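You operate a simulated robot arm through the tools that you are given. There is no shell and no other tool.

The job below is to be done with a simulated robot arm. You get a single attempt, and the scene is never put back.

TASK
Put things in order on the top of table one. At the end: the silver weight (marked "0.5") and the black weight (marked "1.5") on the top of table one have changed places; the slate pad from the top of table one stands on top of the pink block; the silver tin (marked "GREASE") from the top of table one stands where the slate pad stood; whatever was shut is shut again. Leave all else as you found it, and nothing knocked over.
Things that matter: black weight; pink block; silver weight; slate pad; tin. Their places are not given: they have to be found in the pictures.

Only the result counts: the job must be done as asked and must still hold three seconds after the hand-in. Knocking over, shifting, dropping, spilling or breaking anything else fails it.

THE ROBOT
A 5-joint arm with a two-finger parallel gripper, fixed in place. Base frame: the origin is at the foot of the arm, x ahead of it, y to its left, z up; the work surface is at about z = 0. Readings come in mm, rad, newtons and seconds.
With the tool pointing down near the work surface it reaches from about 260 to 680 mm from the base axis. Its first joint turns from -1.152 to 1.152 rad. The tool tilts only in the upright plane through the base axis and itself; it spins freely about its own axis. Payload 2.9 kg.
Tool frame: the origin (TCP) lies between the finger pads and is the grasp point; the fingertips stand 30 mm ahead of it; z points along the fingers, y is the line along which they close. The gripper opens to 110 mm. The fingers are 20 mm wide and 10 mm thick; the gripper's body (48 by 112 mm) begins 55 mm behind the TCP.
Orientation is told as [roll, pitch, yaw] about the base's x, y, z axes, in that order, counted from this pose: with the fingers straight down and closing along the base's y, the tool's x points along the base's -x, its y along +y and its z along -z.

THE INTERFACE
- The arm moves only by the tool nudge_tool. Its argument "series" is a list of rows, each an object (a shift or turn left out is 0, a gripper value left out holds the last) with "gripper": the opening in per cent of the stroke, from 0 (shut) to 100 (fully open); "translation": the shift along the tool's x, y, z in mm, a list of three; "rotation": the turn, a rotation vector about the tool's x, y, z in rad, a list of three. In form: [{"gripper": gripper, "translation": [dx, dy, dz], "rotation": [rx, ry, rz]}, ...]. A call has 1 to 20 rows; each row shifts and turns the commanded pose from where the row before left it, along the tool's axes as they then stand. A row lasts 0.2 s, in which the tool goes at most 50 mm and 0.15 rad; a call with a longer step from one row to the next is refused whole, and so is a gripper value outside its range. A pose out of reach is approached as far as the arm can. The call stops where the force on the tool passes 40 N (or 10 N more than at its start, if that is more) or the arm is blocked; 0.2 s more then pass. Each finger travels about 108 mm/s and halts on what it meets, pressing with about 31 N; the grip force reading is that of the motor and also rises with nothing between the fingers. The clock runs only during rows and for 0.2 s after the last one: add rows that do not move to give the fingers time. It gives the time, the measured TCP pose, the force on the tool (base axes), the opening and the grip force at its end, in the units of the frame above (readings bear some noise), with the torque about the TCP (base axes, N m) and any sound that the robot's microphone picked up.
- Cameras (640 x 400 px; columns grow to the right, rows downward): "scene" is fixed at [29, -447.4, 605.7]; the picture's right is [0.84, -0.55, 0.00], its down [-0.31, -0.47, -0.83] and it looks along [0.45, 0.69, -0.56] (base axes); focal length 321 px, centre (320, 200). "wrist" rides on the gripper at [72, 17, -103] in the tool frame; the picture's right is [-0.23, 0.97, 0.00], its down [-0.76, -0.18, -0.62] and it looks along [-0.61, -0.14, 0.78] (tool axes); focal length 222 px, centre (320, 200).
- capture(camera): a new picture of that camera. The clock stands still meanwhile.
- pixel_to_xyz(camera, pixels): for up to 12 pixels [column, row] of the newest picture of that camera ("zoom" is the newest enlarged one), the place [x, y, z] in the base frame of the surface seen there, good to about 3 mm. The clock stands still meanwhile.
- zoom(camera, box): a new picture of the part [left, top, right, bottom] of that camera's present view, enlarged. The clock stands still meanwhile.
- finish_job(): hands the job in; it is judged then, once.

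Unless the task says otherwise, let go and move clear before handing in.

The tools are called after "Call:" by a JSON object that holds its "method" and its "body". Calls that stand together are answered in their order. nudge_tool: Moves the arm, as the interface text tells. Its arguments: {"type":"object","properties":{"series":{"type":"array","items":{"type":"object","properties":{"gripper":{"type":"number"},"translation":{"type":"array","items":{"type":"number"}},"rotation":{"type":"array","items":{"type":"number"}}}}}},"required":["series"]} The other tools are called the same way: capture (camera) takes a picture; pixel_to_xyz (camera, pixels) gives the place of the surface under pixels of a picture; zoom (camera, box) takes an enlarged picture of a part of a camera's view; finish_job () hands the job in.

At the start:

```text
t: 0.0
tcp_pos: [328.7, 271.0, 230.1]
tcp_rot: [0.0, 0.0, 0.0]
ft_force: [-0.1, -0.4, -0.1]
moment: [0.02, -0.03, -0.01]
opening: 109.8
grasp_force: 0.0
```

scene: 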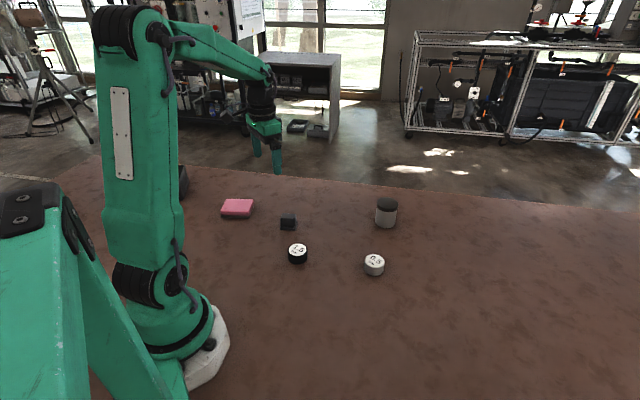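
wrist: 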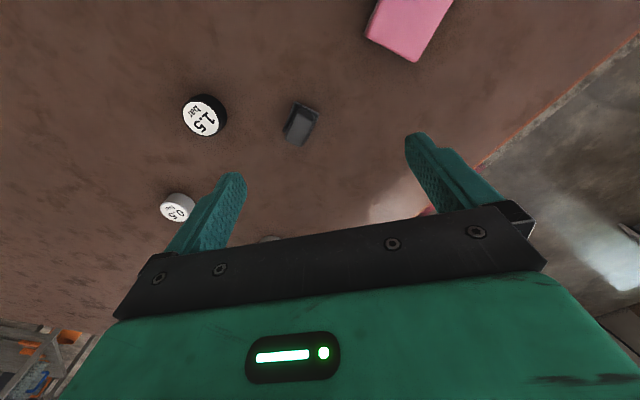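

The scene picture shows the pink block near (237,208), a small dark pad near (288,223), the black weight at (297,253), the silver weight at (374,264) and a tin at (386,212). I will zoom in to see them in detail.

Call:
{"method": "zoom", "body": {"camera": "scene", "box": [200, 180, 420, 300]}}

Call:
{"method": "zoom", "body": {"camera": "wrist", "box": [140, 0, 480, 240]}}

```text
2.91 times, centred on (310, 240) of scene
```

zoom: 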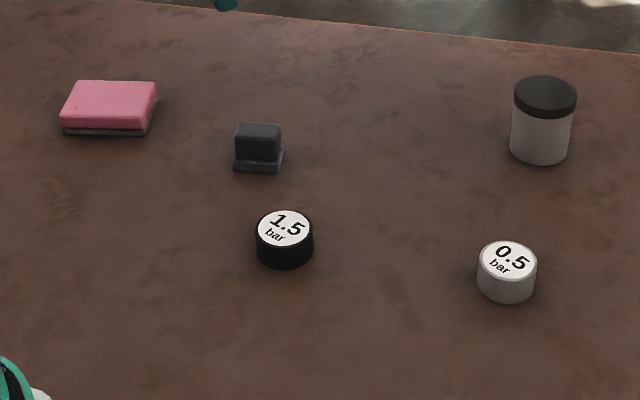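

```text
1.67 times, centred on (310, 120) of wrist
```

zoom: 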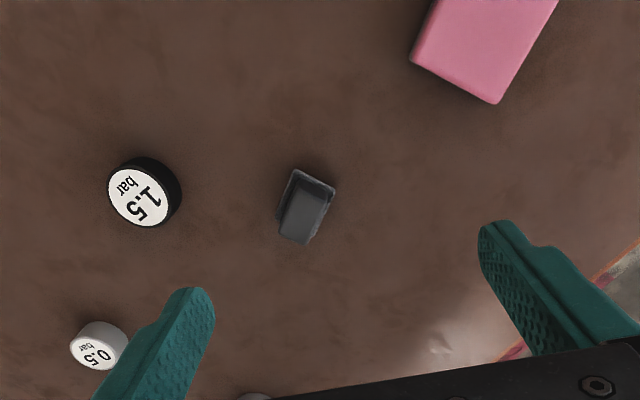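

The pad at zoom (258,148) and the pink block at (110,105) both seem to have a darker lower part. I will look closer and measure.

Call:
{"method": "zoom", "body": {"camera": "scene", "box": [210, 185, 310, 245]}}

Call:
{"method": "pixel_to_xyz", "body": {"camera": "zoom", "pixels": [[100, 90], [240, 92], [70, 145], [220, 150], [70, 170], [220, 170], [470, 220], [540, 220], [470, 270], [500, 240], [600, 350], [320, 330]]}}

```text
6.40 times, centred on (260, 215) of scene
```

zoom: 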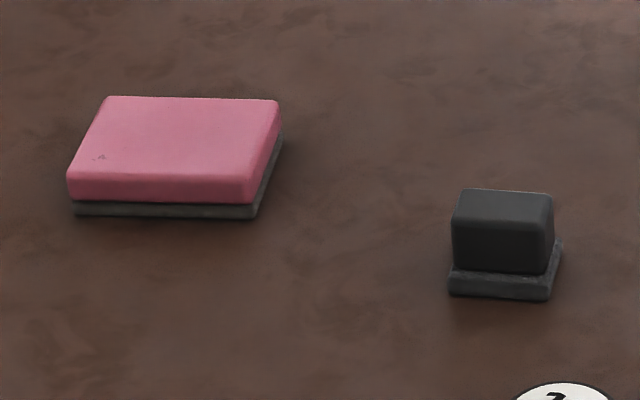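

```text
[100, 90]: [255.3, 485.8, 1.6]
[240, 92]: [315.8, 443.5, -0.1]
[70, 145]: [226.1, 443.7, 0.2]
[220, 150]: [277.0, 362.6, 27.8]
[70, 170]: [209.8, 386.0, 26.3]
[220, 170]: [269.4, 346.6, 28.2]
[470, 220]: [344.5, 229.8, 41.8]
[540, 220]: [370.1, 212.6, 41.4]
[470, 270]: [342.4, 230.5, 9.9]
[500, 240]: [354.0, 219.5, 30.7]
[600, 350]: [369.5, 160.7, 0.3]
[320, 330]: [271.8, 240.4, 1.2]
```

The pink block has a thin grey layer beneath it, and the dark pad has a thin grey base. I'll look at the dark thing behind the arm at (183,180), and at the tin and weights more closely.

Call:
{"method": "zoom", "body": {"camera": "scene", "box": [150, 150, 230, 215]}}

Call:
{"method": "zoom", "body": {"camera": "scene", "box": [340, 180, 440, 290]}}

Call:
{"method": "pixel_to_xyz", "body": {"camera": "scene", "pixels": [[183, 180], [386, 203], [386, 220], [374, 259], [297, 248], [288, 219], [237, 206], [374, 274], [297, 263], [386, 229]]}}

```text
6.15 times, centred on (190, 182) of scene
```

zoom: 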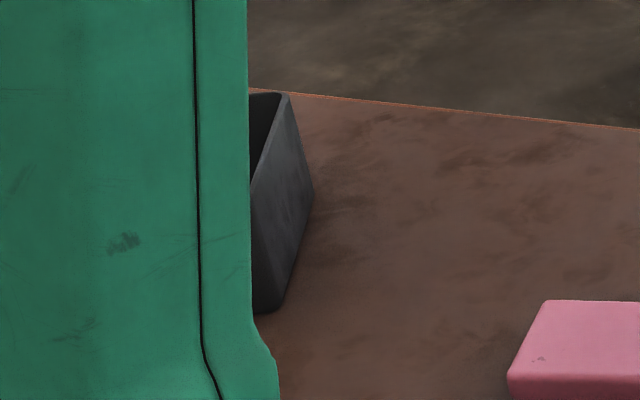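

```text
3.64 times, centred on (390, 235) of scene
```

zoom: 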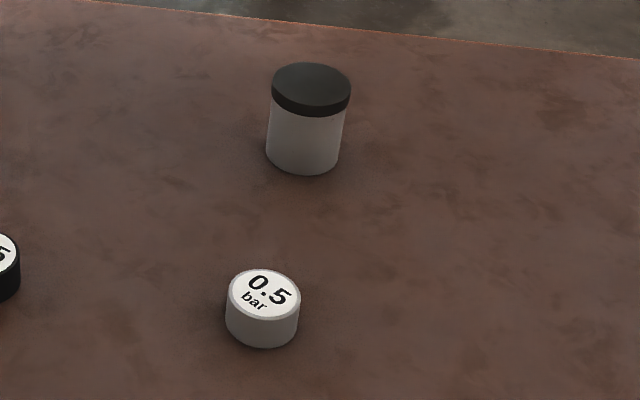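

```text
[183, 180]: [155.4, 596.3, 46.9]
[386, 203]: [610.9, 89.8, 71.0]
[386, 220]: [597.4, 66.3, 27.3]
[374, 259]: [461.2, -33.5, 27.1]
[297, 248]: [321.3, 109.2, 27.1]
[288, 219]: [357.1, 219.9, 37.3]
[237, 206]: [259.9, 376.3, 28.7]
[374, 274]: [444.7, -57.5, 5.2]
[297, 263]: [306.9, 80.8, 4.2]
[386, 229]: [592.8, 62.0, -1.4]
```

The dark thing behind the arm is an open bin at about (155,596), to be kept clear of. Next I measure the pad, weights and block in the wrist picture.

Call:
{"method": "zoom", "body": {"camera": "wrist", "box": [260, 80, 340, 160]}}

Call:
{"method": "pixel_to_xyz", "body": {"camera": "wrist", "pixels": [[300, 128], [203, 115], [175, 207], [410, 20], [365, 35], [415, 60], [450, 5]]}}

```text
5.00 times, centred on (300, 120) of wrist
```

zoom: 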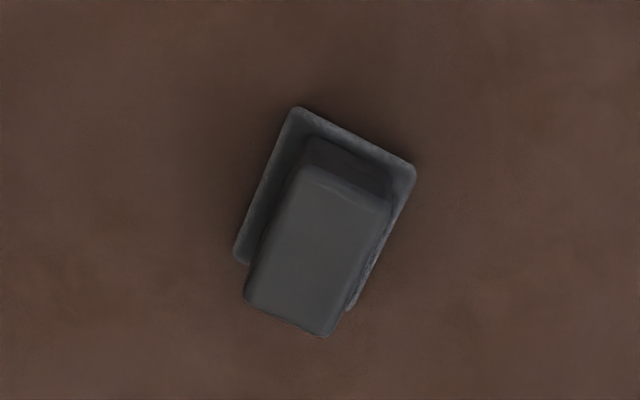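

```text
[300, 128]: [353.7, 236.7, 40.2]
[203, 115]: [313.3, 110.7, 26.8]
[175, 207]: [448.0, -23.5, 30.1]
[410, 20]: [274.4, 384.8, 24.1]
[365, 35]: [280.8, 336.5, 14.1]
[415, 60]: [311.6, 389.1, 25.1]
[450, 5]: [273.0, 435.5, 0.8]
```

The zoom shows the pad as a dark block on a slightly larger grey plate, turned some 20-odd degrees. I query its corners.

Call:
{"method": "pixel_to_xyz", "body": {"camera": "zoom", "pixels": [[299, 115], [406, 168], [242, 252], [350, 306], [312, 180], [385, 207], [252, 298], [325, 328], [320, 250], [346, 155], [265, 200], [380, 250]]}}

```text
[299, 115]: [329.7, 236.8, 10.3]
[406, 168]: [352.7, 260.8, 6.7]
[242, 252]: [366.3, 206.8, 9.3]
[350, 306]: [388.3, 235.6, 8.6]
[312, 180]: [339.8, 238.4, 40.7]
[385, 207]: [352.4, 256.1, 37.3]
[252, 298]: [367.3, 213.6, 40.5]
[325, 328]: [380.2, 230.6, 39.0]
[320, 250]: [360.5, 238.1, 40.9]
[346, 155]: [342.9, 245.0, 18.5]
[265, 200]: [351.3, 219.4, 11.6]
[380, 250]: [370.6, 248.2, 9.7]
```

The pad's plate centre comes out at about (359.5, 235) with its long side at about -39° and its dark top at z ≈ 41. I now move over the pink block to measure it.

Call:
{"method": "nudge_tool", "body": {"series": [{"translation": [22, 34, 0], "gripper": 100}, {"translation": [22, 34, 0]}, {"translation": [22, 34, 0]}, {"translation": [0, 0, 0]}]}}

```text
t: 1.0
tcp_pos: [261.0, 373.0, 228.4]
tcp_rot: [0.0, 0.0, -0.001]
ft_force: [0.0, 0.4, 1.0]
moment: [-0.03, 0.01, 0.02]
opening: 110.3
grasp_force: 0.1
```

The arm now stands over the pink block at (261,373). I take a wrist picture.

Call:
{"method": "capture", "body": {"camera": "wrist"}}

Call:
{"method": "zoom", "body": {"camera": "wrist", "box": [240, 40, 400, 140]}}

```text
taken
```

wrist: 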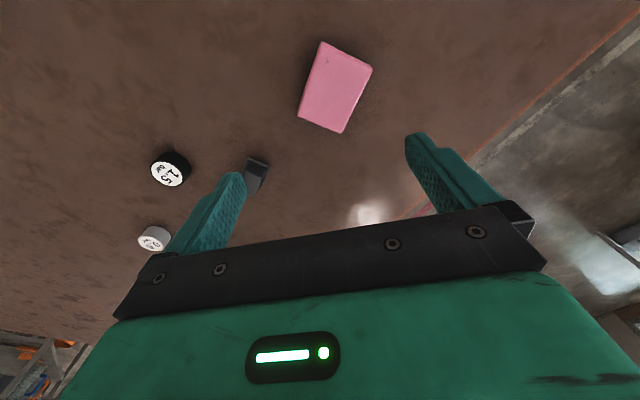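

```text
4.00 times, centred on (320, 90) of wrist
```

zoom: 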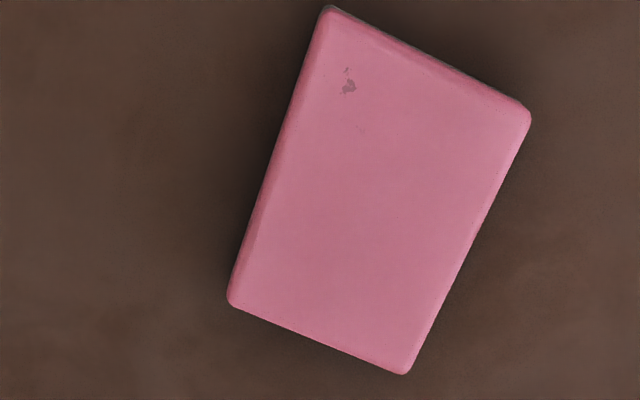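

Call:
{"method": "pixel_to_xyz", "body": {"camera": "zoom", "pixels": [[340, 20], [520, 120], [240, 298], [402, 362], [380, 190], [425, 65], [460, 245], [320, 335], [290, 165], [330, 8], [530, 112], [230, 300]]}}

```text
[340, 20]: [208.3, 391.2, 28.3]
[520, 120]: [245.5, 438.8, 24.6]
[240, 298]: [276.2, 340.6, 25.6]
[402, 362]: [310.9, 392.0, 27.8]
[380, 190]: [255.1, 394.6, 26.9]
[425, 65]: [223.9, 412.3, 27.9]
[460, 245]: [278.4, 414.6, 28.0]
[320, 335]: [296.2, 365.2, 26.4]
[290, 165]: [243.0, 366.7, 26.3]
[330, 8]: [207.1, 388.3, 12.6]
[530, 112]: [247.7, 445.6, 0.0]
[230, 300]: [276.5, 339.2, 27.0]
```

The pink top's corners give a centre of about (260, 391), long side about -36.5°, top z ≈ 27.5. I now move above the pad at (359.5, 235), turn the tool to yaw -0.68 and narrow the opening.

Call:
{"method": "nudge_tool", "body": {"series": [{"translation": [-24.6, -34.5, 0], "gripper": 100}, {"translation": [-24.6, -34.5, 0]}, {"translation": [-24.6, -34.5, 0]}, {"translation": [-24.7, -34.5, 0]}, {"rotation": [0, 0, 0.136]}, {"rotation": [0, 0, 0.136]}, {"rotation": [0, 0, 0.136]}, {"rotation": [0, 0, 0.136]}, {"rotation": [0, 0, 0.136], "gripper": 60}, {"translation": [0, 0, 40]}, {"translation": [0, 0, 40]}, {"translation": [0, 0, 0]}]}}

Call:
{"method": "capture", "body": {"camera": "wrist"}}

```text
t: 3.6
tcp_pos: [361.1, 236.6, 149.2]
tcp_rot: [0.0, 0.003, -0.681]
ft_force: [0.0, -0.3, 0.7]
moment: [0.02, 0.0, 0.01]
opening: 65.9
grasp_force: 0.2
```

```text
taken
```

wrist: 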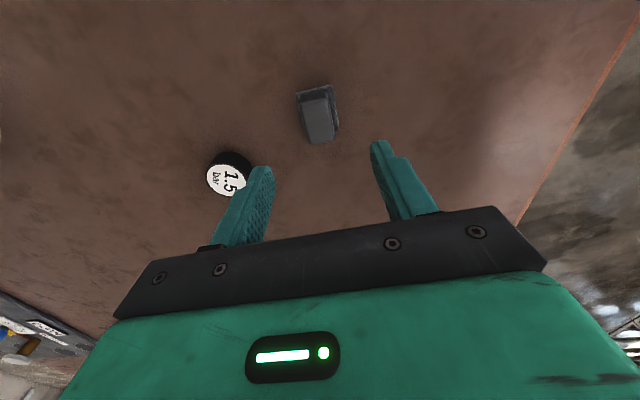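

The tool is at (361,237,149) with the pad straight ahead at image (318,115). I zoom and measure the pad again from here.

Call:
{"method": "zoom", "body": {"camera": "wrist", "box": [270, 70, 370, 160]}}

```text
4.44 times, centred on (320, 115) of wrist
```

zoom: 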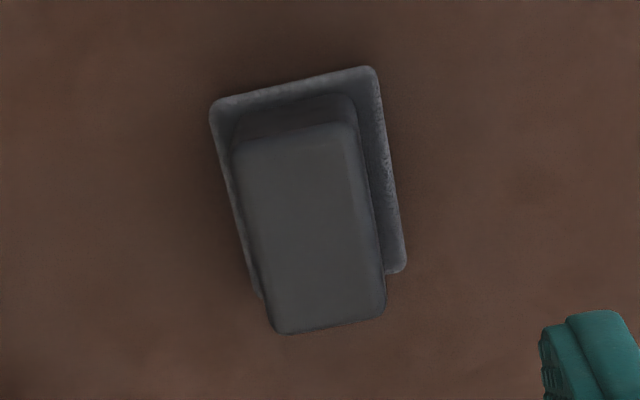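

Call:
{"method": "pixel_to_xyz", "body": {"camera": "zoom", "pixels": [[245, 155], [345, 130], [280, 325], [378, 305], [310, 230], [240, 200], [370, 230], [217, 110], [370, 75], [398, 265], [300, 140], [330, 315]]}}

```text
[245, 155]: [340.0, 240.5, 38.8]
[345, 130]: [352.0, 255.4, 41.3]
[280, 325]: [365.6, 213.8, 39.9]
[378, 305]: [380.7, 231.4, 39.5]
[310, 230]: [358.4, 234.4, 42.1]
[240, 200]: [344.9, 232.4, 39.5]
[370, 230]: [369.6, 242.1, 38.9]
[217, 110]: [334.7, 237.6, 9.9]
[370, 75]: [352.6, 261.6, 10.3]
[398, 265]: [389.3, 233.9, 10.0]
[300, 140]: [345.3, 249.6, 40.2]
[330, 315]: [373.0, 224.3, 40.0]
```

The pad's top centre is confirmed at (359.6, 235.3), top z ≈ 40. I lower the fingers around its upper part to TCP z ≈ 47.

Call:
{"method": "nudge_tool", "body": {"series": [{"translation": [0.3, -2, 35], "gripper": 60}, {"translation": [0, 0, 35]}, {"translation": [0, 0, 20]}, {"translation": [0, 0, 12]}, {"translation": [0, 0, 0]}]}}

Call:
{"method": "capture", "body": {"camera": "wrist"}}

```text
t: 4.8
tcp_pos: [358.4, 233.3, 46.9]
tcp_rot: [-0.002, 0.001, -0.682]
ft_force: [-0.3, 0.2, -0.7]
moment: [-0.01, 0.0, 0.0]
opening: 66.0
grasp_force: 0.0
```

```text
taken
```

wrist: 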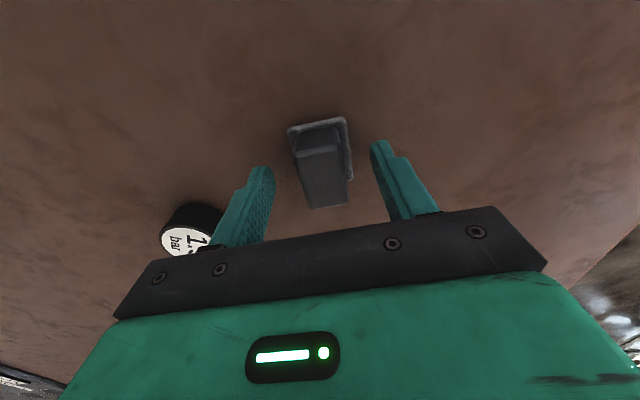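

The pad sits between the fingers at image (322,170), with no contact force. I close the gripper on it.

Call:
{"method": "nudge_tool", "body": {"series": [{"gripper": 0}, {"gripper": 0}, {"gripper": 0}, {"gripper": 0}]}}

Call:
{"method": "capture", "body": {"camera": "wrist"}}

```text
t: 5.8
tcp_pos: [359.3, 232.8, 48.2]
tcp_rot: [0.0, 0.001, -0.681]
ft_force: [-0.2, 0.0, 0.5]
moment: [0.0, 0.0, 0.03]
opening: 27.0
grasp_force: 30.8
```

```text
taken
```

wrist: 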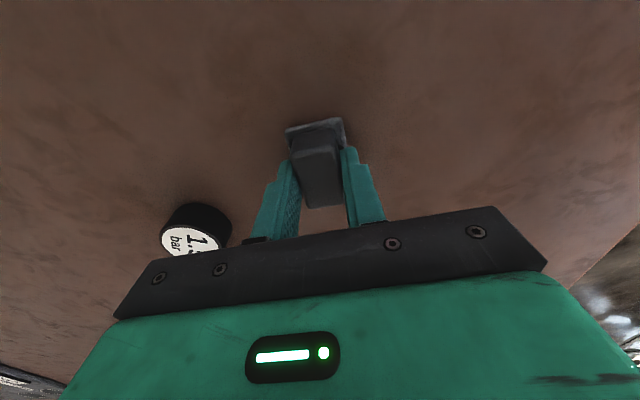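

The fingers hold the pad (opening 27 mm, grip 30.8 N). I lift it and look at whether the plate comes along.

Call:
{"method": "nudge_tool", "body": {"series": [{"translation": [0, 0, -10]}, {"translation": [0, 0, -30]}, {"translation": [0, 0, -40]}, {"translation": [0, 0, -20]}, {"translation": [0, 0, 0]}]}}

Call:
{"method": "zoom", "body": {"camera": "wrist", "box": [240, 80, 400, 240]}}

Call:
{"method": "zoom", "body": {"camera": "scene", "box": [210, 150, 330, 250]}}

```text
t: 7.0
tcp_pos: [357.7, 232.4, 146.7]
tcp_rot: [0.001, 0.0, -0.679]
ft_force: [-0.8, 0.3, -0.6]
moment: [0.02, 0.03, 0.02]
opening: 27.1
grasp_force: 31.3
```

```text
2.50 times, centred on (320, 160) of wrist
```

zoom: 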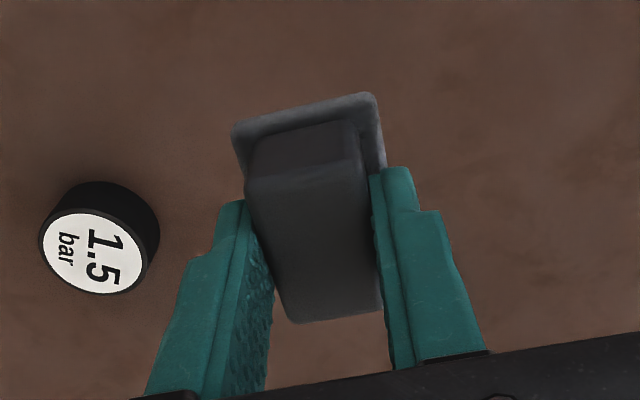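

```text
4.00 times, centred on (270, 200) of scene
```

zoom: 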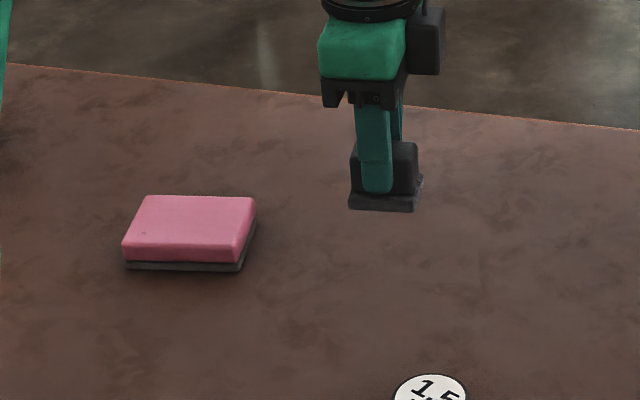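

The whole pad with its plate came up in one piece. I measure how it sits relative to the TCP before placing.

Call:
{"method": "capture", "body": {"camera": "wrist"}}

Call:
{"method": "zoom", "body": {"camera": "wrist", "box": [270, 110, 370, 215]}}

```text
taken
```

wrist: 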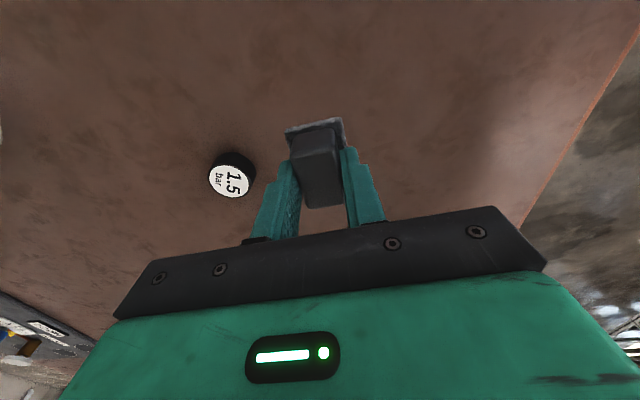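

```text
3.81 times, centred on (320, 162) of wrist
```

zoom: 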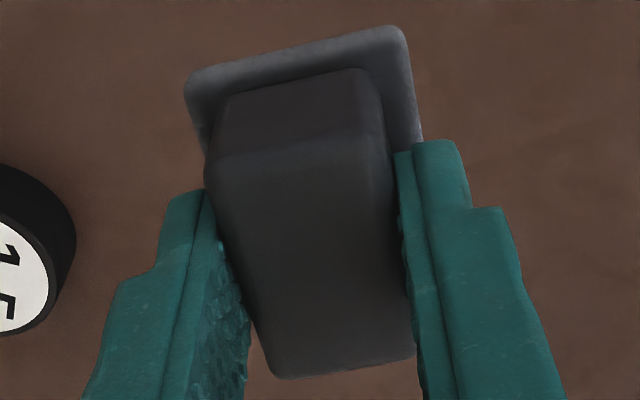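

Call:
{"method": "pixel_to_xyz", "body": {"camera": "zoom", "pixels": [[230, 175], [380, 150], [280, 365], [400, 350], [310, 260], [195, 85], [390, 35], [300, 160], [335, 360]]}}

```text
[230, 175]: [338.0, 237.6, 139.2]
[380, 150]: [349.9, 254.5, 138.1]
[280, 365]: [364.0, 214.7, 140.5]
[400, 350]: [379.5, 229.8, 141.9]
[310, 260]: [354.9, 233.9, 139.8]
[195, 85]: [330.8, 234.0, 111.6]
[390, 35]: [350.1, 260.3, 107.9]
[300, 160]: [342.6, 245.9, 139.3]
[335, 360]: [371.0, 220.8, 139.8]
```

The pad's centre is at (357.9, 234.2) with its bottom about 48 mm below the TCP. I carry it over the pink block's centre (260, 391).

Call:
{"method": "nudge_tool", "body": {"series": [{"translation": [24.3, 8.2, 0]}, {"translation": [36, 12.5, 0]}, {"translation": [36, 12.5, 0]}, {"translation": [36, 12.5, 0]}, {"translation": [27, 9.3, 0]}, {"translation": [15, 5.2, 0]}, {"rotation": [0, 0, -0.05]}, {"translation": [0, 0, 0]}]}}

Call:
{"method": "capture", "body": {"camera": "wrist"}}

Call:
{"method": "zoom", "body": {"camera": "wrist", "box": [250, 60, 390, 215]}}

```text
t: 8.8
tcp_pos: [258.4, 389.0, 147.3]
tcp_rot: [-0.001, -0.001, -0.63]
ft_force: [-0.3, 0.1, -0.7]
moment: [-0.01, -0.01, 0.02]
opening: 27.1
grasp_force: 31.4
```

```text
taken
```

wrist: 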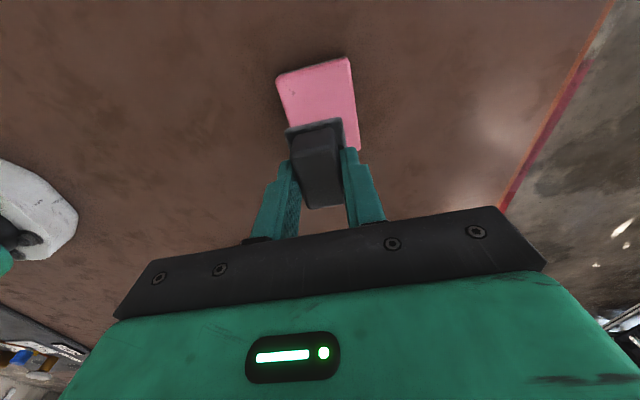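

```text
2.58 times, centred on (320, 138) of wrist
```

zoom: 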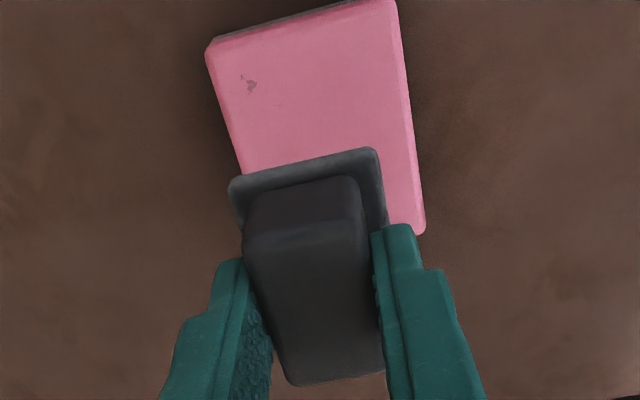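

The pad is held over the pink block, in line with it. I measure both from this picture before lowering.

Call:
{"method": "pixel_to_xyz", "body": {"camera": "zoom", "pixels": [[258, 243], [360, 225], [292, 375], [375, 362], [218, 52], [388, 8], [418, 225], [240, 150], [300, 110], [310, 300]]}}

```text
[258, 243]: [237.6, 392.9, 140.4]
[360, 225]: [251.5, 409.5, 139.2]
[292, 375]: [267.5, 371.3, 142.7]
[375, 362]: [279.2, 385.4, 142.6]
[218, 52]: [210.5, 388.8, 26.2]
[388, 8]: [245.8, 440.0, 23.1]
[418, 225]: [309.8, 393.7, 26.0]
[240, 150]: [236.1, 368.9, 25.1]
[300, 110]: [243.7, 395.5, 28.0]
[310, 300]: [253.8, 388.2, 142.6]
```

Pad centre (259, 389.8) is within about 1.5 mm of the block's centre. I lower it to just above the pink top.

Call:
{"method": "nudge_tool", "body": {"series": [{"translation": [-0.5, 1.5, 25]}, {"translation": [0, 0, 25]}, {"translation": [0, 0, 12]}, {"translation": [0, 0, 5]}, {"translation": [0, 0, 0]}]}}

Call:
{"method": "zoom", "body": {"camera": "scene", "box": [210, 160, 280, 230]}}

```text
t: 10.0
tcp_pos: [261.6, 388.4, 82.4]
tcp_rot: [0.0, 0.0, -0.63]
ft_force: [-0.8, -0.6, -0.2]
moment: [0.0, 0.02, -0.02]
opening: 27.0
grasp_force: 31.2
```

```text
5.71 times, centred on (245, 195) of scene
```

zoom: 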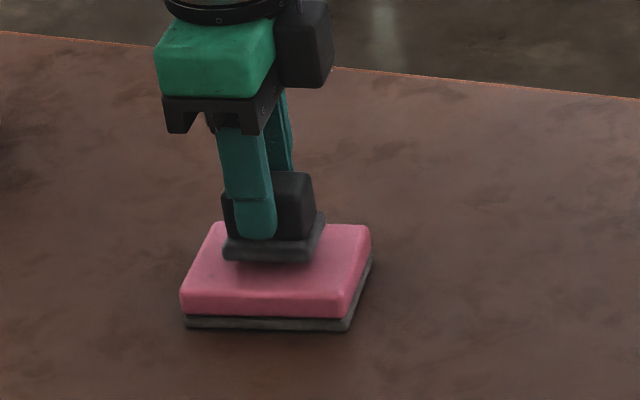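

The pad hangs a few mm above the pink top, well inside its edges. I lower by small steps until contact shows.

Call:
{"method": "nudge_tool", "body": {"series": [{"translation": [0, 0, 2]}, {"translation": [0, 0, 1.5]}, {"translation": [0, 0, 1]}, {"translation": [0, 0, 0]}]}}

```text
t: 11.0
tcp_pos: [262.7, 388.4, 75.3]
tcp_rot: [0.001, 0.001, -0.63]
ft_force: [0.0, -0.8, -1.0]
moment: [0.02, -0.02, 0.01]
opening: 27.2
grasp_force: 30.9
```

No contact yet at z ≈ 76. I go down another millimetre or two.

Call:
{"method": "nudge_tool", "body": {"series": [{"translation": [0, 0, 0.7]}, {"translation": [0, 0, 0.7]}, {"translation": [0, 0, 0]}]}}

```text
t: 11.8
tcp_pos: [263.3, 390.1, 74.5]
tcp_rot: [0.0, -0.001, -0.63]
ft_force: [-1.0, -0.7, -1.0]
moment: [0.04, 0.02, -0.01]
opening: 27.2
grasp_force: 31.0
```

Still no clear contact force. I look at the gap in a close view.

Call:
{"method": "zoom", "body": {"camera": "scene", "box": [225, 185, 265, 220]}}

Call:
{"method": "nudge_tool", "body": {"series": [{"translation": [0, 0, 0.7]}, {"translation": [0, 0, 0]}]}}

```text
11.43 times, centred on (245, 202) of scene
```

zoom: 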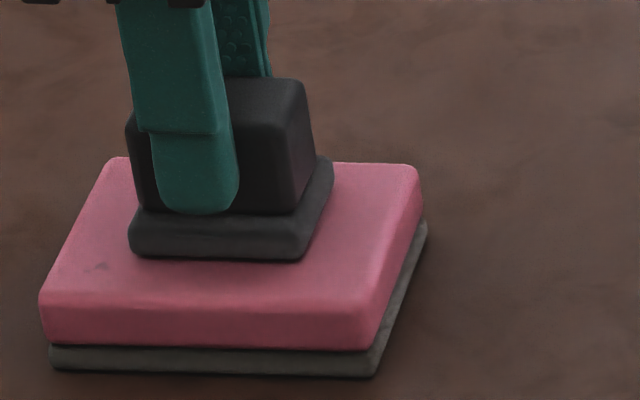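

```text
t: 12.4
tcp_pos: [261.0, 390.3, 74.0]
tcp_rot: [0.0, 0.0, -0.628]
ft_force: [-0.3, -1.0, -0.1]
moment: [-0.01, -0.01, 0.02]
opening: 27.0
grasp_force: 31.2
```

The pad seems within about a millimetre of the pink top. I continue by half-millimetre steps.

Call:
{"method": "nudge_tool", "body": {"series": [{"translation": [0, 0, 0.6]}, {"translation": [0, 0, 0]}]}}

Call:
{"method": "nudge_tool", "body": {"series": [{"translation": [0, 0, 0.6]}, {"translation": [0, 0, 0]}]}}

```text
t: 13.0
tcp_pos: [261.9, 390.9, 74.1]
tcp_rot: [0.0, -0.001, -0.63]
ft_force: [0.4, -1.1, 4.7]
moment: [0.02, 0.09, 0.05]
opening: 26.8
grasp_force: 31.2
```

```text
t: 13.6
tcp_pos: [261.3, 391.0, 72.7]
tcp_rot: [0.002, -0.002, -0.63]
ft_force: [-1.8, -3.5, 13.0]
moment: [-0.13, 0.12, 0.01]
opening: 27.0
grasp_force: 31.3
```

Contact is now clear (4.7 N, then 13 N). I ease back half a millimetre, open the fingers and rise.

Call:
{"method": "nudge_tool", "body": {"series": [{"translation": [0, 0, -0.8]}, {"translation": [0, 0, 0]}, {"gripper": 32}, {"gripper": 45}, {"gripper": 60}, {"translation": [0, 0, 0]}, {"translation": [0, 0, -15]}, {"translation": [0, 0, -40]}, {"translation": [0, 0, -40]}, {"translation": [0, 0, 0]}]}}

Call:
{"method": "zoom", "body": {"camera": "scene", "box": [200, 150, 330, 250]}}

Call:
{"method": "capture", "body": {"camera": "wrist"}}

```text
t: 15.8
tcp_pos: [263.9, 389.9, 170.7]
tcp_rot: [0.0, 0.001, -0.631]
ft_force: [-0.1, 0.1, -0.7]
moment: [-0.02, 0.01, 0.02]
opening: 65.8
grasp_force: 0.0
```

```text
4.00 times, centred on (265, 200) of scene
```

zoom: 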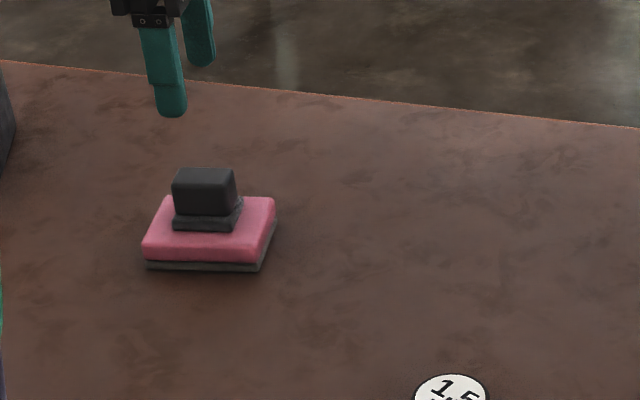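

```text
taken
```

wrist: 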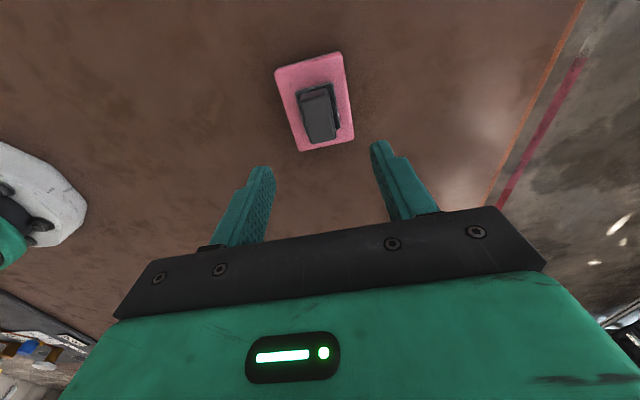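

The pad stands centred on the pink block. Next the tin: I turn back to yaw 0 and move toward it to view it closely.

Call:
{"method": "nudge_tool", "body": {"series": [{"rotation": [0, 0, -0.126]}, {"rotation": [0, 0, -0.126]}, {"rotation": [0, 0, -0.126]}, {"rotation": [0, 0, -0.126]}, {"rotation": [0, 0, -0.126]}, {"translation": [-29, -31, 0]}, {"translation": [-29, -31, 0]}, {"translation": [-29, -31, 0]}, {"translation": [-29, -31, 0]}, {"translation": [-29, -31, 0]}, {"translation": [-29, -31, 0]}, {"translation": [-29, -31, 0]}, {"translation": [-29, -31, 0]}, {"translation": [-29, -31, 0]}, {"translation": [-29, -31, 0]}, {"translation": [0, 0, 0]}]}}

Call:
{"method": "capture", "body": {"camera": "wrist"}}

```text
t: 19.2
tcp_pos: [552.5, 78.7, 167.8]
tcp_rot: [-0.001, -0.001, 0.001]
ft_force: [-0.8, -0.3, 0.1]
moment: [-0.05, -0.01, 0.05]
opening: 66.0
grasp_force: 0.0
```

```text
taken
```

wrist: 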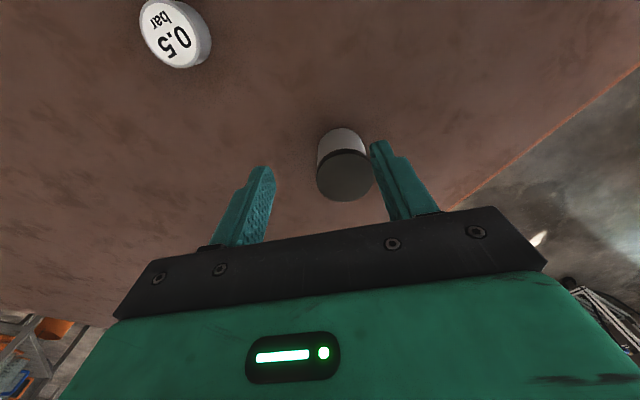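

The tin is at image (343,165) with a dark lid; no label is seen on this side. I zoom and measure it.

Call:
{"method": "zoom", "body": {"camera": "wrist", "box": [290, 115, 400, 215]}}

Call:
{"method": "pixel_to_xyz", "body": {"camera": "wrist", "pixels": [[345, 177], [321, 177], [366, 178], [344, 198], [343, 155], [342, 140], [342, 129], [320, 150], [364, 150]]}}

```text
4.00 times, centred on (345, 165) of wrist
```

zoom: 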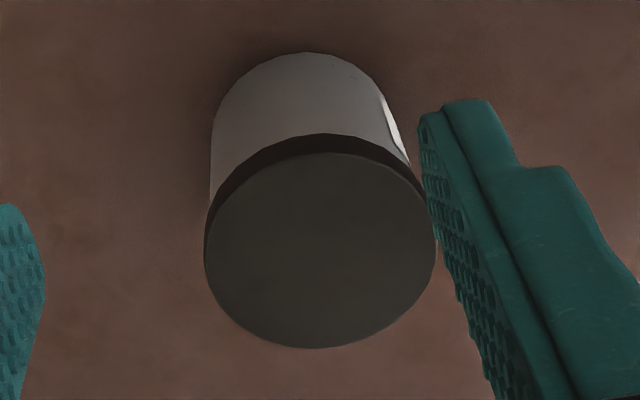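

```text
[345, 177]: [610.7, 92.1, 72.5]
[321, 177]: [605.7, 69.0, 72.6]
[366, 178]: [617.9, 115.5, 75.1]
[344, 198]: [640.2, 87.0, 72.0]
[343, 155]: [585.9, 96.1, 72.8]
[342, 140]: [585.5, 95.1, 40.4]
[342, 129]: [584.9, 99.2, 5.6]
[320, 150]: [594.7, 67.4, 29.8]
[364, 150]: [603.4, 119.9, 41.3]
```

The lid centre comes out at about (612, 91.5), diameter ≈ 62, top z ≈ 73; a label edge shows on the +y side. I open fully, move over it, and check the centring before going down.

Call:
{"method": "nudge_tool", "body": {"series": [{"translation": [-29.3, 5.3, 0], "gripper": 100}, {"translation": [-29.3, 5.3, 0]}, {"translation": [0, 0, 25]}, {"translation": [0, 0, 0]}, {"translation": [0, 0, 0]}]}}

Call:
{"method": "capture", "body": {"camera": "wrist"}}

Call:
{"method": "zoom", "body": {"camera": "wrist", "box": [230, 100, 430, 225]}}

Call:
{"method": "zoom", "body": {"camera": "scene", "box": [330, 130, 450, 250]}}

```text
t: 20.4
tcp_pos: [609.5, 92.0, 142.9]
tcp_rot: [0.0, -0.002, 0.001]
ft_force: [0.1, 0.5, -1.0]
moment: [0.02, -0.02, -0.01]
opening: 109.8
grasp_force: 0.0
```

```text
taken
```

wrist: 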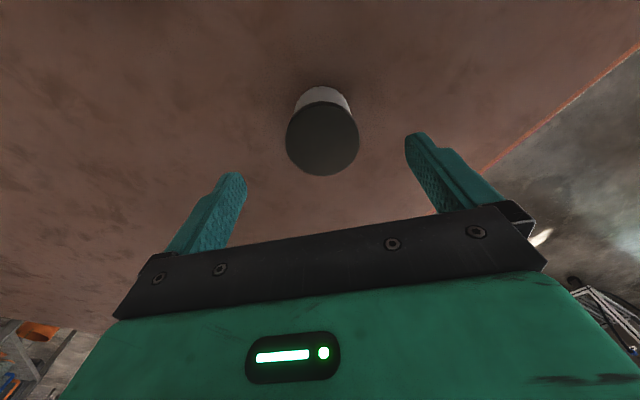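

```text
3.20 times, centred on (330, 162) of wrist
```

zoom: 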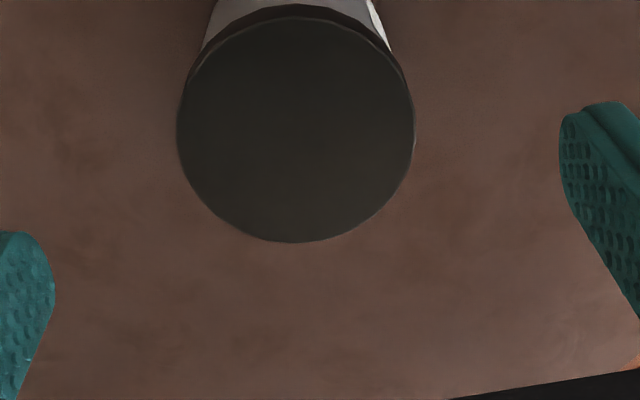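

```text
3.33 times, centred on (390, 190) of scene
```

zoom: 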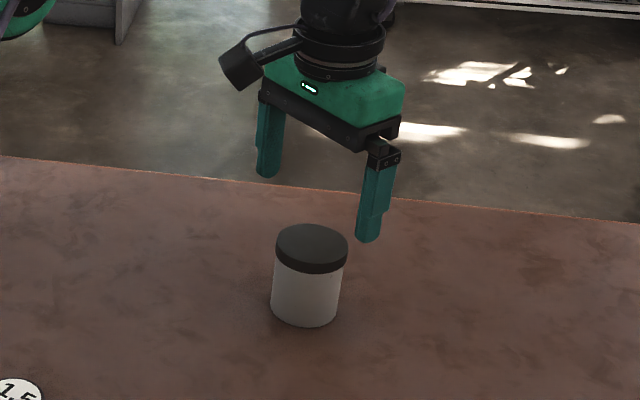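

The lid sits at image (322,140), where a point straight below the TCP should be. I verify with measured edge points.

Call:
{"method": "pixel_to_xyz", "body": {"camera": "wrist", "pixels": [[322, 140], [287, 140], [358, 140], [322, 106], [322, 173], [298, 115], [347, 165], [347, 115], [298, 165]]}}

```text
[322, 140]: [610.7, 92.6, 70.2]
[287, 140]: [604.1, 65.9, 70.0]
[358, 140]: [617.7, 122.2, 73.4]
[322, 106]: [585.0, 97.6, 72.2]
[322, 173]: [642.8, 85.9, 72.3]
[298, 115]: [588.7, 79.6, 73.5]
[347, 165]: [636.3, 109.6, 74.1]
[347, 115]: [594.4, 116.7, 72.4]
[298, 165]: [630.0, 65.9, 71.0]
```

The tin's centre is about (612.4, 92.9), within 1.5 mm of the TCP. I lower the open fingers around it to TCP z ≈ 40.

Call:
{"method": "nudge_tool", "body": {"series": [{"translation": [-0.5, 1.2, 35]}, {"translation": [0, 0, 35]}, {"translation": [0, 0, 22]}, {"translation": [0, 0, 12]}, {"translation": [0, 0, 0]}]}}

Call:
{"method": "capture", "body": {"camera": "wrist"}}

Call:
{"method": "zoom", "body": {"camera": "scene", "box": [340, 150, 440, 250]}}

```text
t: 21.6
tcp_pos: [611.8, 91.6, 38.6]
tcp_rot: [0.001, -0.001, 0.0]
ft_force: [0.5, -0.4, -0.1]
moment: [0.05, -0.01, 0.04]
opening: 110.0
grasp_force: 0.1
```

```text
taken
```

wrist: 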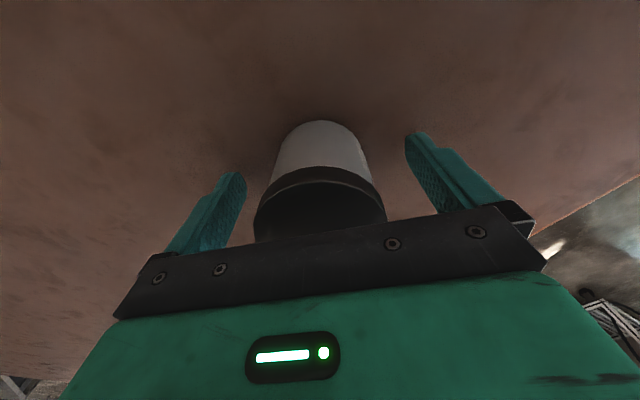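

```text
4.00 times, centred on (390, 200) of scene
```

zoom: 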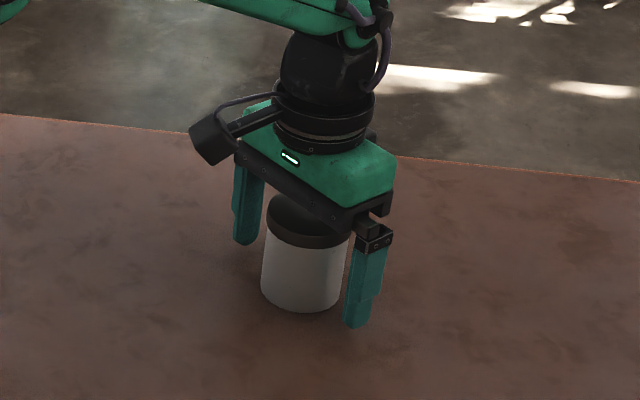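

The fingers straddle the tin with nothing touching. I close.

Call:
{"method": "nudge_tool", "body": {"series": [{"gripper": 70}, {"gripper": 50}, {"gripper": 30}, {"gripper": 30}, {"gripper": 30}]}}

Call:
{"method": "capture", "body": {"camera": "wrist"}}

```text
t: 22.8
tcp_pos: [611.7, 92.2, 38.4]
tcp_rot: [0.0, -0.002, 0.001]
ft_force: [0.2, -0.5, 0.3]
moment: [0.0, -0.04, -0.01]
opening: 60.4
grasp_force: 30.8
```

```text
taken
```

wrist: 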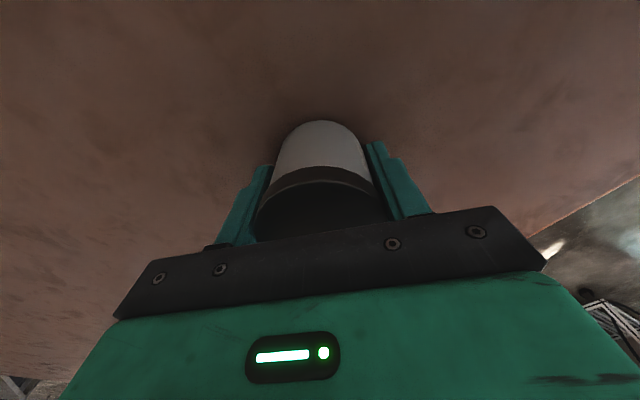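

It holds at 60.4 mm with 30.8 N. I lift a little and check that the tin and lid rise together.

Call:
{"method": "nudge_tool", "body": {"series": [{"translation": [0, 0, -3]}, {"translation": [0, 0, -7]}, {"translation": [0, 0, -10]}, {"translation": [0, 0, 0]}]}}

Call:
{"method": "zoom", "body": {"camera": "scene", "box": [360, 170, 420, 240]}}

Call:
{"method": "zoom", "body": {"camera": "wrist", "box": [230, 100, 430, 225]}}

```text
t: 23.8
tcp_pos: [612.0, 92.4, 60.6]
tcp_rot: [0.0, -0.001, -0.001]
ft_force: [-0.1, 0.1, -1.9]
moment: [-0.02, 0.0, 0.04]
opening: 60.5
grasp_force: 31.0
```

```text
5.71 times, centred on (390, 205) of scene
```

zoom: 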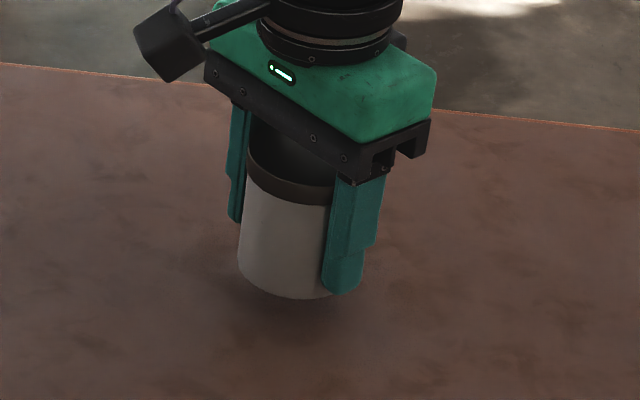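

```text
3.20 times, centred on (330, 162) of wrist
```

zoom: 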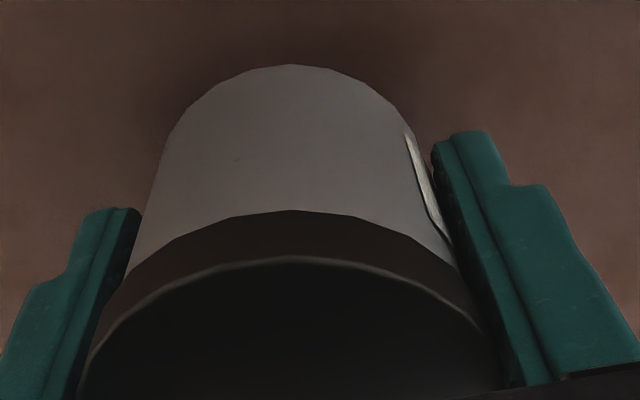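

The tin and its lid rise together and the load is light. I lift higher and carry it to the pad's former place (359.5, 235.2).

Call:
{"method": "nudge_tool", "body": {"series": [{"translation": [0, 0, -20]}, {"translation": [0, 0, -35]}, {"translation": [0, 0, -25]}, {"translation": [15, 8.5, 0]}, {"translation": [28, 15.8, 0]}, {"translation": [35, 19.7, 0]}, {"translation": [35, 19.7, 0]}, {"translation": [35, 19.7, 0]}, {"translation": [35, 19.7, 0]}, {"translation": [30, 16.9, 0]}, {"translation": [25, 14, 0]}, {"translation": [15, 8.5, 0]}, {"translation": [0, 0, 0]}, {"translation": [0, 0, 0]}]}}

Call:
{"method": "capture", "body": {"camera": "wrist"}}

Call:
{"method": "capture", "body": {"camera": "scene"}}

```text
t: 26.8
tcp_pos: [356.3, 235.7, 138.4]
tcp_rot: [-0.001, 0.001, 0.0]
ft_force: [0.4, -0.8, -1.8]
moment: [-0.04, -0.01, -0.04]
opening: 60.5
grasp_force: 31.3
```

```text
taken
```

wrist: 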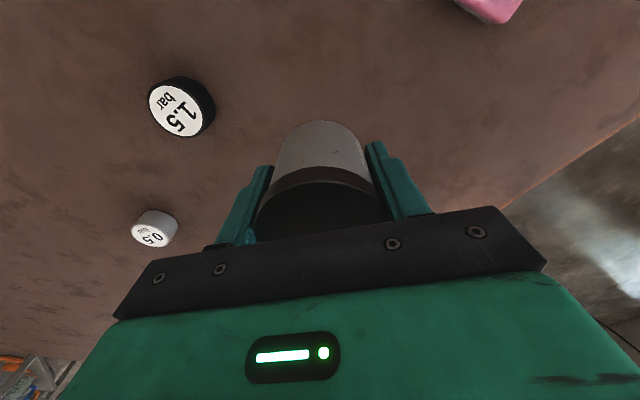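

```text
taken
```

scene: 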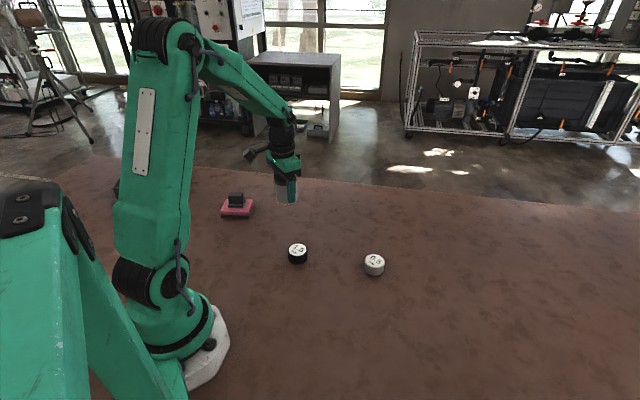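

The tin hangs above the target. I re-read the pose once more while still.

Call:
{"method": "nudge_tool", "body": {"series": [{"translation": [0, 0, 0]}]}}

Call:
{"method": "nudge_tool", "body": {"series": [{"translation": [0, 0, 0]}]}}

Call:
{"method": "nudge_tool", "body": {"series": [{"translation": [0, 0, 0]}]}}

```text
t: 27.2
tcp_pos: [357.9, 234.9, 138.0]
tcp_rot: [-0.001, 0.001, -0.001]
ft_force: [-0.5, 0.0, -1.7]
moment: [-0.01, 0.01, 0.0]
opening: 60.5
grasp_force: 31.0
```

```text
t: 27.6
tcp_pos: [358.4, 236.1, 138.6]
tcp_rot: [0.0, 0.0, -0.001]
ft_force: [0.3, 0.4, -1.8]
moment: [-0.01, 0.02, 0.04]
opening: 60.3
grasp_force: 30.6
```

```text
t: 28.0
tcp_pos: [357.1, 234.9, 137.9]
tcp_rot: [-0.002, 0.001, 0.0]
ft_force: [-0.1, -0.9, -1.8]
moment: [-0.03, 0.0, -0.01]
opening: 60.3
grasp_force: 31.0
```

The mean pose is (357.4, 235.4, 138.2), so I correct x by +1.6 mm and lower most of the way; the tin's bottom is about 38.5 mm below the TCP.

Call:
{"method": "nudge_tool", "body": {"series": [{"translation": [-1.6, 0, 15]}, {"translation": [0, 0, 30]}, {"translation": [0, 0, 30]}, {"translation": [0, 0, 15]}, {"translation": [0, 0, 5]}, {"translation": [0, 0, 0]}]}}

Call:
{"method": "nudge_tool", "body": {"series": [{"translation": [0, 0, 1.5]}, {"translation": [0, 0, 0]}]}}

```text
t: 29.4
tcp_pos: [360.1, 234.4, 44.1]
tcp_rot: [-0.001, 0.001, -0.002]
ft_force: [-1.1, -1.0, -1.8]
moment: [0.0, 0.02, -0.03]
opening: 60.3
grasp_force: 31.1
```

```text
t: 30.0
tcp_pos: [360.3, 233.9, 43.0]
tcp_rot: [0.001, 0.0, 0.0]
ft_force: [0.0, -0.2, -1.6]
moment: [0.02, 0.02, -0.01]
opening: 60.4
grasp_force: 30.7
```

The tin hangs about 3–4 mm above the table without contact. I go on in small steps.

Call:
{"method": "nudge_tool", "body": {"series": [{"translation": [0, 0, 1.2]}, {"translation": [0, 0, 0]}]}}

Call:
{"method": "nudge_tool", "body": {"series": [{"translation": [0, 0, 0.8]}, {"translation": [0, 0, 0]}]}}

Call:
{"method": "nudge_tool", "body": {"series": [{"translation": [0, 0, 0.7]}, {"translation": [0, 0, 0]}]}}

```text
t: 30.6
tcp_pos: [357.9, 233.5, 41.9]
tcp_rot: [0.001, 0.0, -0.002]
ft_force: [-0.6, 0.1, -2.1]
moment: [0.0, 0.02, 0.01]
opening: 60.2
grasp_force: 30.3
```

```text
t: 31.2
tcp_pos: [360.8, 233.3, 40.3]
tcp_rot: [0.0, -0.002, 0.001]
ft_force: [-0.6, -0.5, -2.1]
moment: [-0.02, -0.02, 0.01]
opening: 60.1
grasp_force: 31.0
```

```text
t: 31.8
tcp_pos: [359.2, 233.8, 40.4]
tcp_rot: [0.0, -0.001, 0.0]
ft_force: [-1.1, -0.5, -1.7]
moment: [0.01, 0.03, 0.02]
opening: 60.3
grasp_force: 31.7
```

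Position averages (359.7, 233.8); I add 1 mm in y and continue down to contact.

Call:
{"method": "nudge_tool", "body": {"series": [{"translation": [0.3, 1.2, 0.5]}, {"translation": [0, 0, 0]}]}}

Call:
{"method": "nudge_tool", "body": {"series": [{"translation": [0, 0, 0.6]}, {"translation": [0, 0, 0]}]}}

Call:
{"method": "nudge_tool", "body": {"series": [{"translation": [0, 0, 0.6]}, {"translation": [0, 0, 0]}]}}

```text
t: 32.4
tcp_pos: [360.4, 235.5, 39.0]
tcp_rot: [0.0, 0.002, 0.0]
ft_force: [0.1, 0.1, -2.8]
moment: [0.0, -0.01, 0.0]
opening: 60.3
grasp_force: 30.9
```

```text
t: 33.0
tcp_pos: [359.1, 235.9, 39.1]
tcp_rot: [-0.001, 0.0, 0.001]
ft_force: [-0.8, -0.1, -1.8]
moment: [-0.01, -0.01, 0.02]
opening: 60.4
grasp_force: 30.8
```

```text
t: 33.6
tcp_pos: [359.5, 235.6, 39.6]
tcp_rot: [0.001, 0.001, 0.001]
ft_force: [0.4, 0.9, -0.4]
moment: [0.01, 0.03, 0.02]
opening: 60.4
grasp_force: 31.3
```

The load reading begins to lighten (-0.4 N), so contact is starting. One or two more small steps.

Call:
{"method": "nudge_tool", "body": {"series": [{"translation": [0, 0, 0.5]}, {"translation": [0, 0, 0]}]}}

```text
t: 34.2
tcp_pos: [360.0, 236.4, 38.2]
tcp_rot: [-0.001, -0.001, 0.001]
ft_force: [-1.4, -3.2, 12.0]
moment: [-0.26, 0.1, -0.06]
opening: 60.1
grasp_force: 31.6
```

The tin stands on the table (12 N). I ease off 0.4 mm, open the fingers fully and rise straight up.

Call:
{"method": "nudge_tool", "body": {"series": [{"translation": [0, 0, -0.5]}, {"translation": [0, 0, 0]}, {"gripper": 62}, {"gripper": 75}, {"gripper": 95}, {"gripper": 95}, {"translation": [0, 0, -20]}, {"translation": [0, 0, -40]}, {"translation": [0, 0, -40]}, {"translation": [0, 0, -20]}, {"translation": [0, 0, 0]}]}}

Call:
{"method": "capture", "body": {"camera": "wrist"}}

Call:
{"method": "capture", "body": {"camera": "scene"}}

```text
t: 36.6
tcp_pos: [359.9, 236.2, 162.9]
tcp_rot: [0.0, -0.001, 0.0]
ft_force: [0.2, -0.5, 0.0]
moment: [0.01, 0.01, 0.01]
opening: 104.6
grasp_force: 0.0
```

```text
taken
```

wrist: 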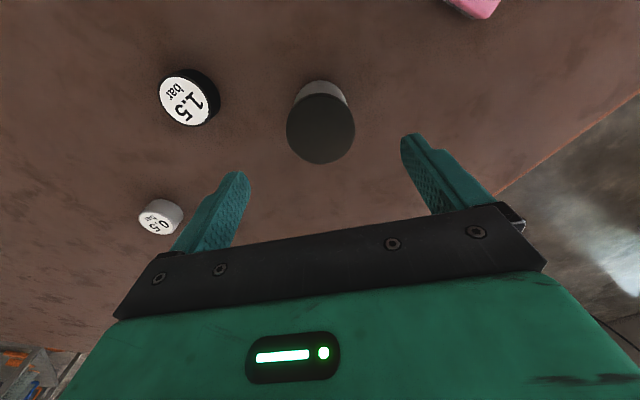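

```text
taken
```

scene: 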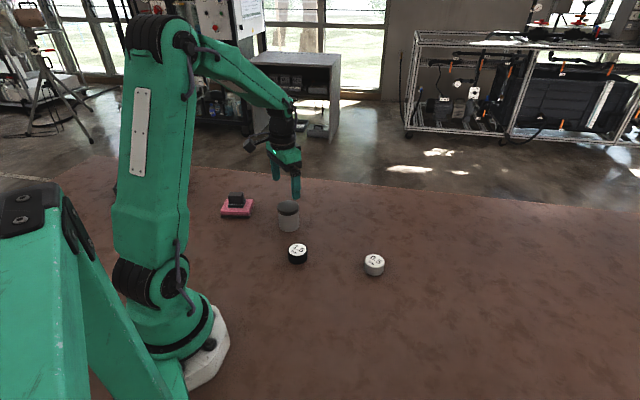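

The tin now stands upright with its lid on at the pad's former place. I check its centre and measure the weights.

Call:
{"method": "pixel_to_xyz", "body": {"camera": "wrist", "pixels": [[321, 129], [289, 129], [353, 129], [321, 97], [321, 161], [181, 102], [164, 215]]}}

Call:
{"method": "zoom", "body": {"camera": "scene", "box": [280, 230, 320, 275]}}

Call:
{"method": "pixel_to_xyz", "body": {"camera": "zoom", "pixels": [[320, 160], [250, 160], [390, 160], [320, 110], [320, 200]]}}

```text
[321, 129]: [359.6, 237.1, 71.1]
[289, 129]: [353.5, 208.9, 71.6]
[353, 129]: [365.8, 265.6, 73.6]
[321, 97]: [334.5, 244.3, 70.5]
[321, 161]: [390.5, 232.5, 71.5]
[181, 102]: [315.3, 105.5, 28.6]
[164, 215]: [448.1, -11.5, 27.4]
```

```text
8.89 times, centred on (300, 252) of scene
```

zoom: 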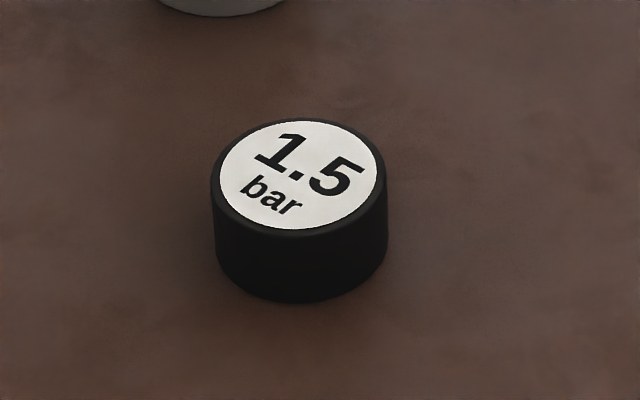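

```text
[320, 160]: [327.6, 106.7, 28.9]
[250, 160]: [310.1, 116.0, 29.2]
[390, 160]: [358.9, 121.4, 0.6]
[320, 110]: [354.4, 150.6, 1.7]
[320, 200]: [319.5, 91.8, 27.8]
```

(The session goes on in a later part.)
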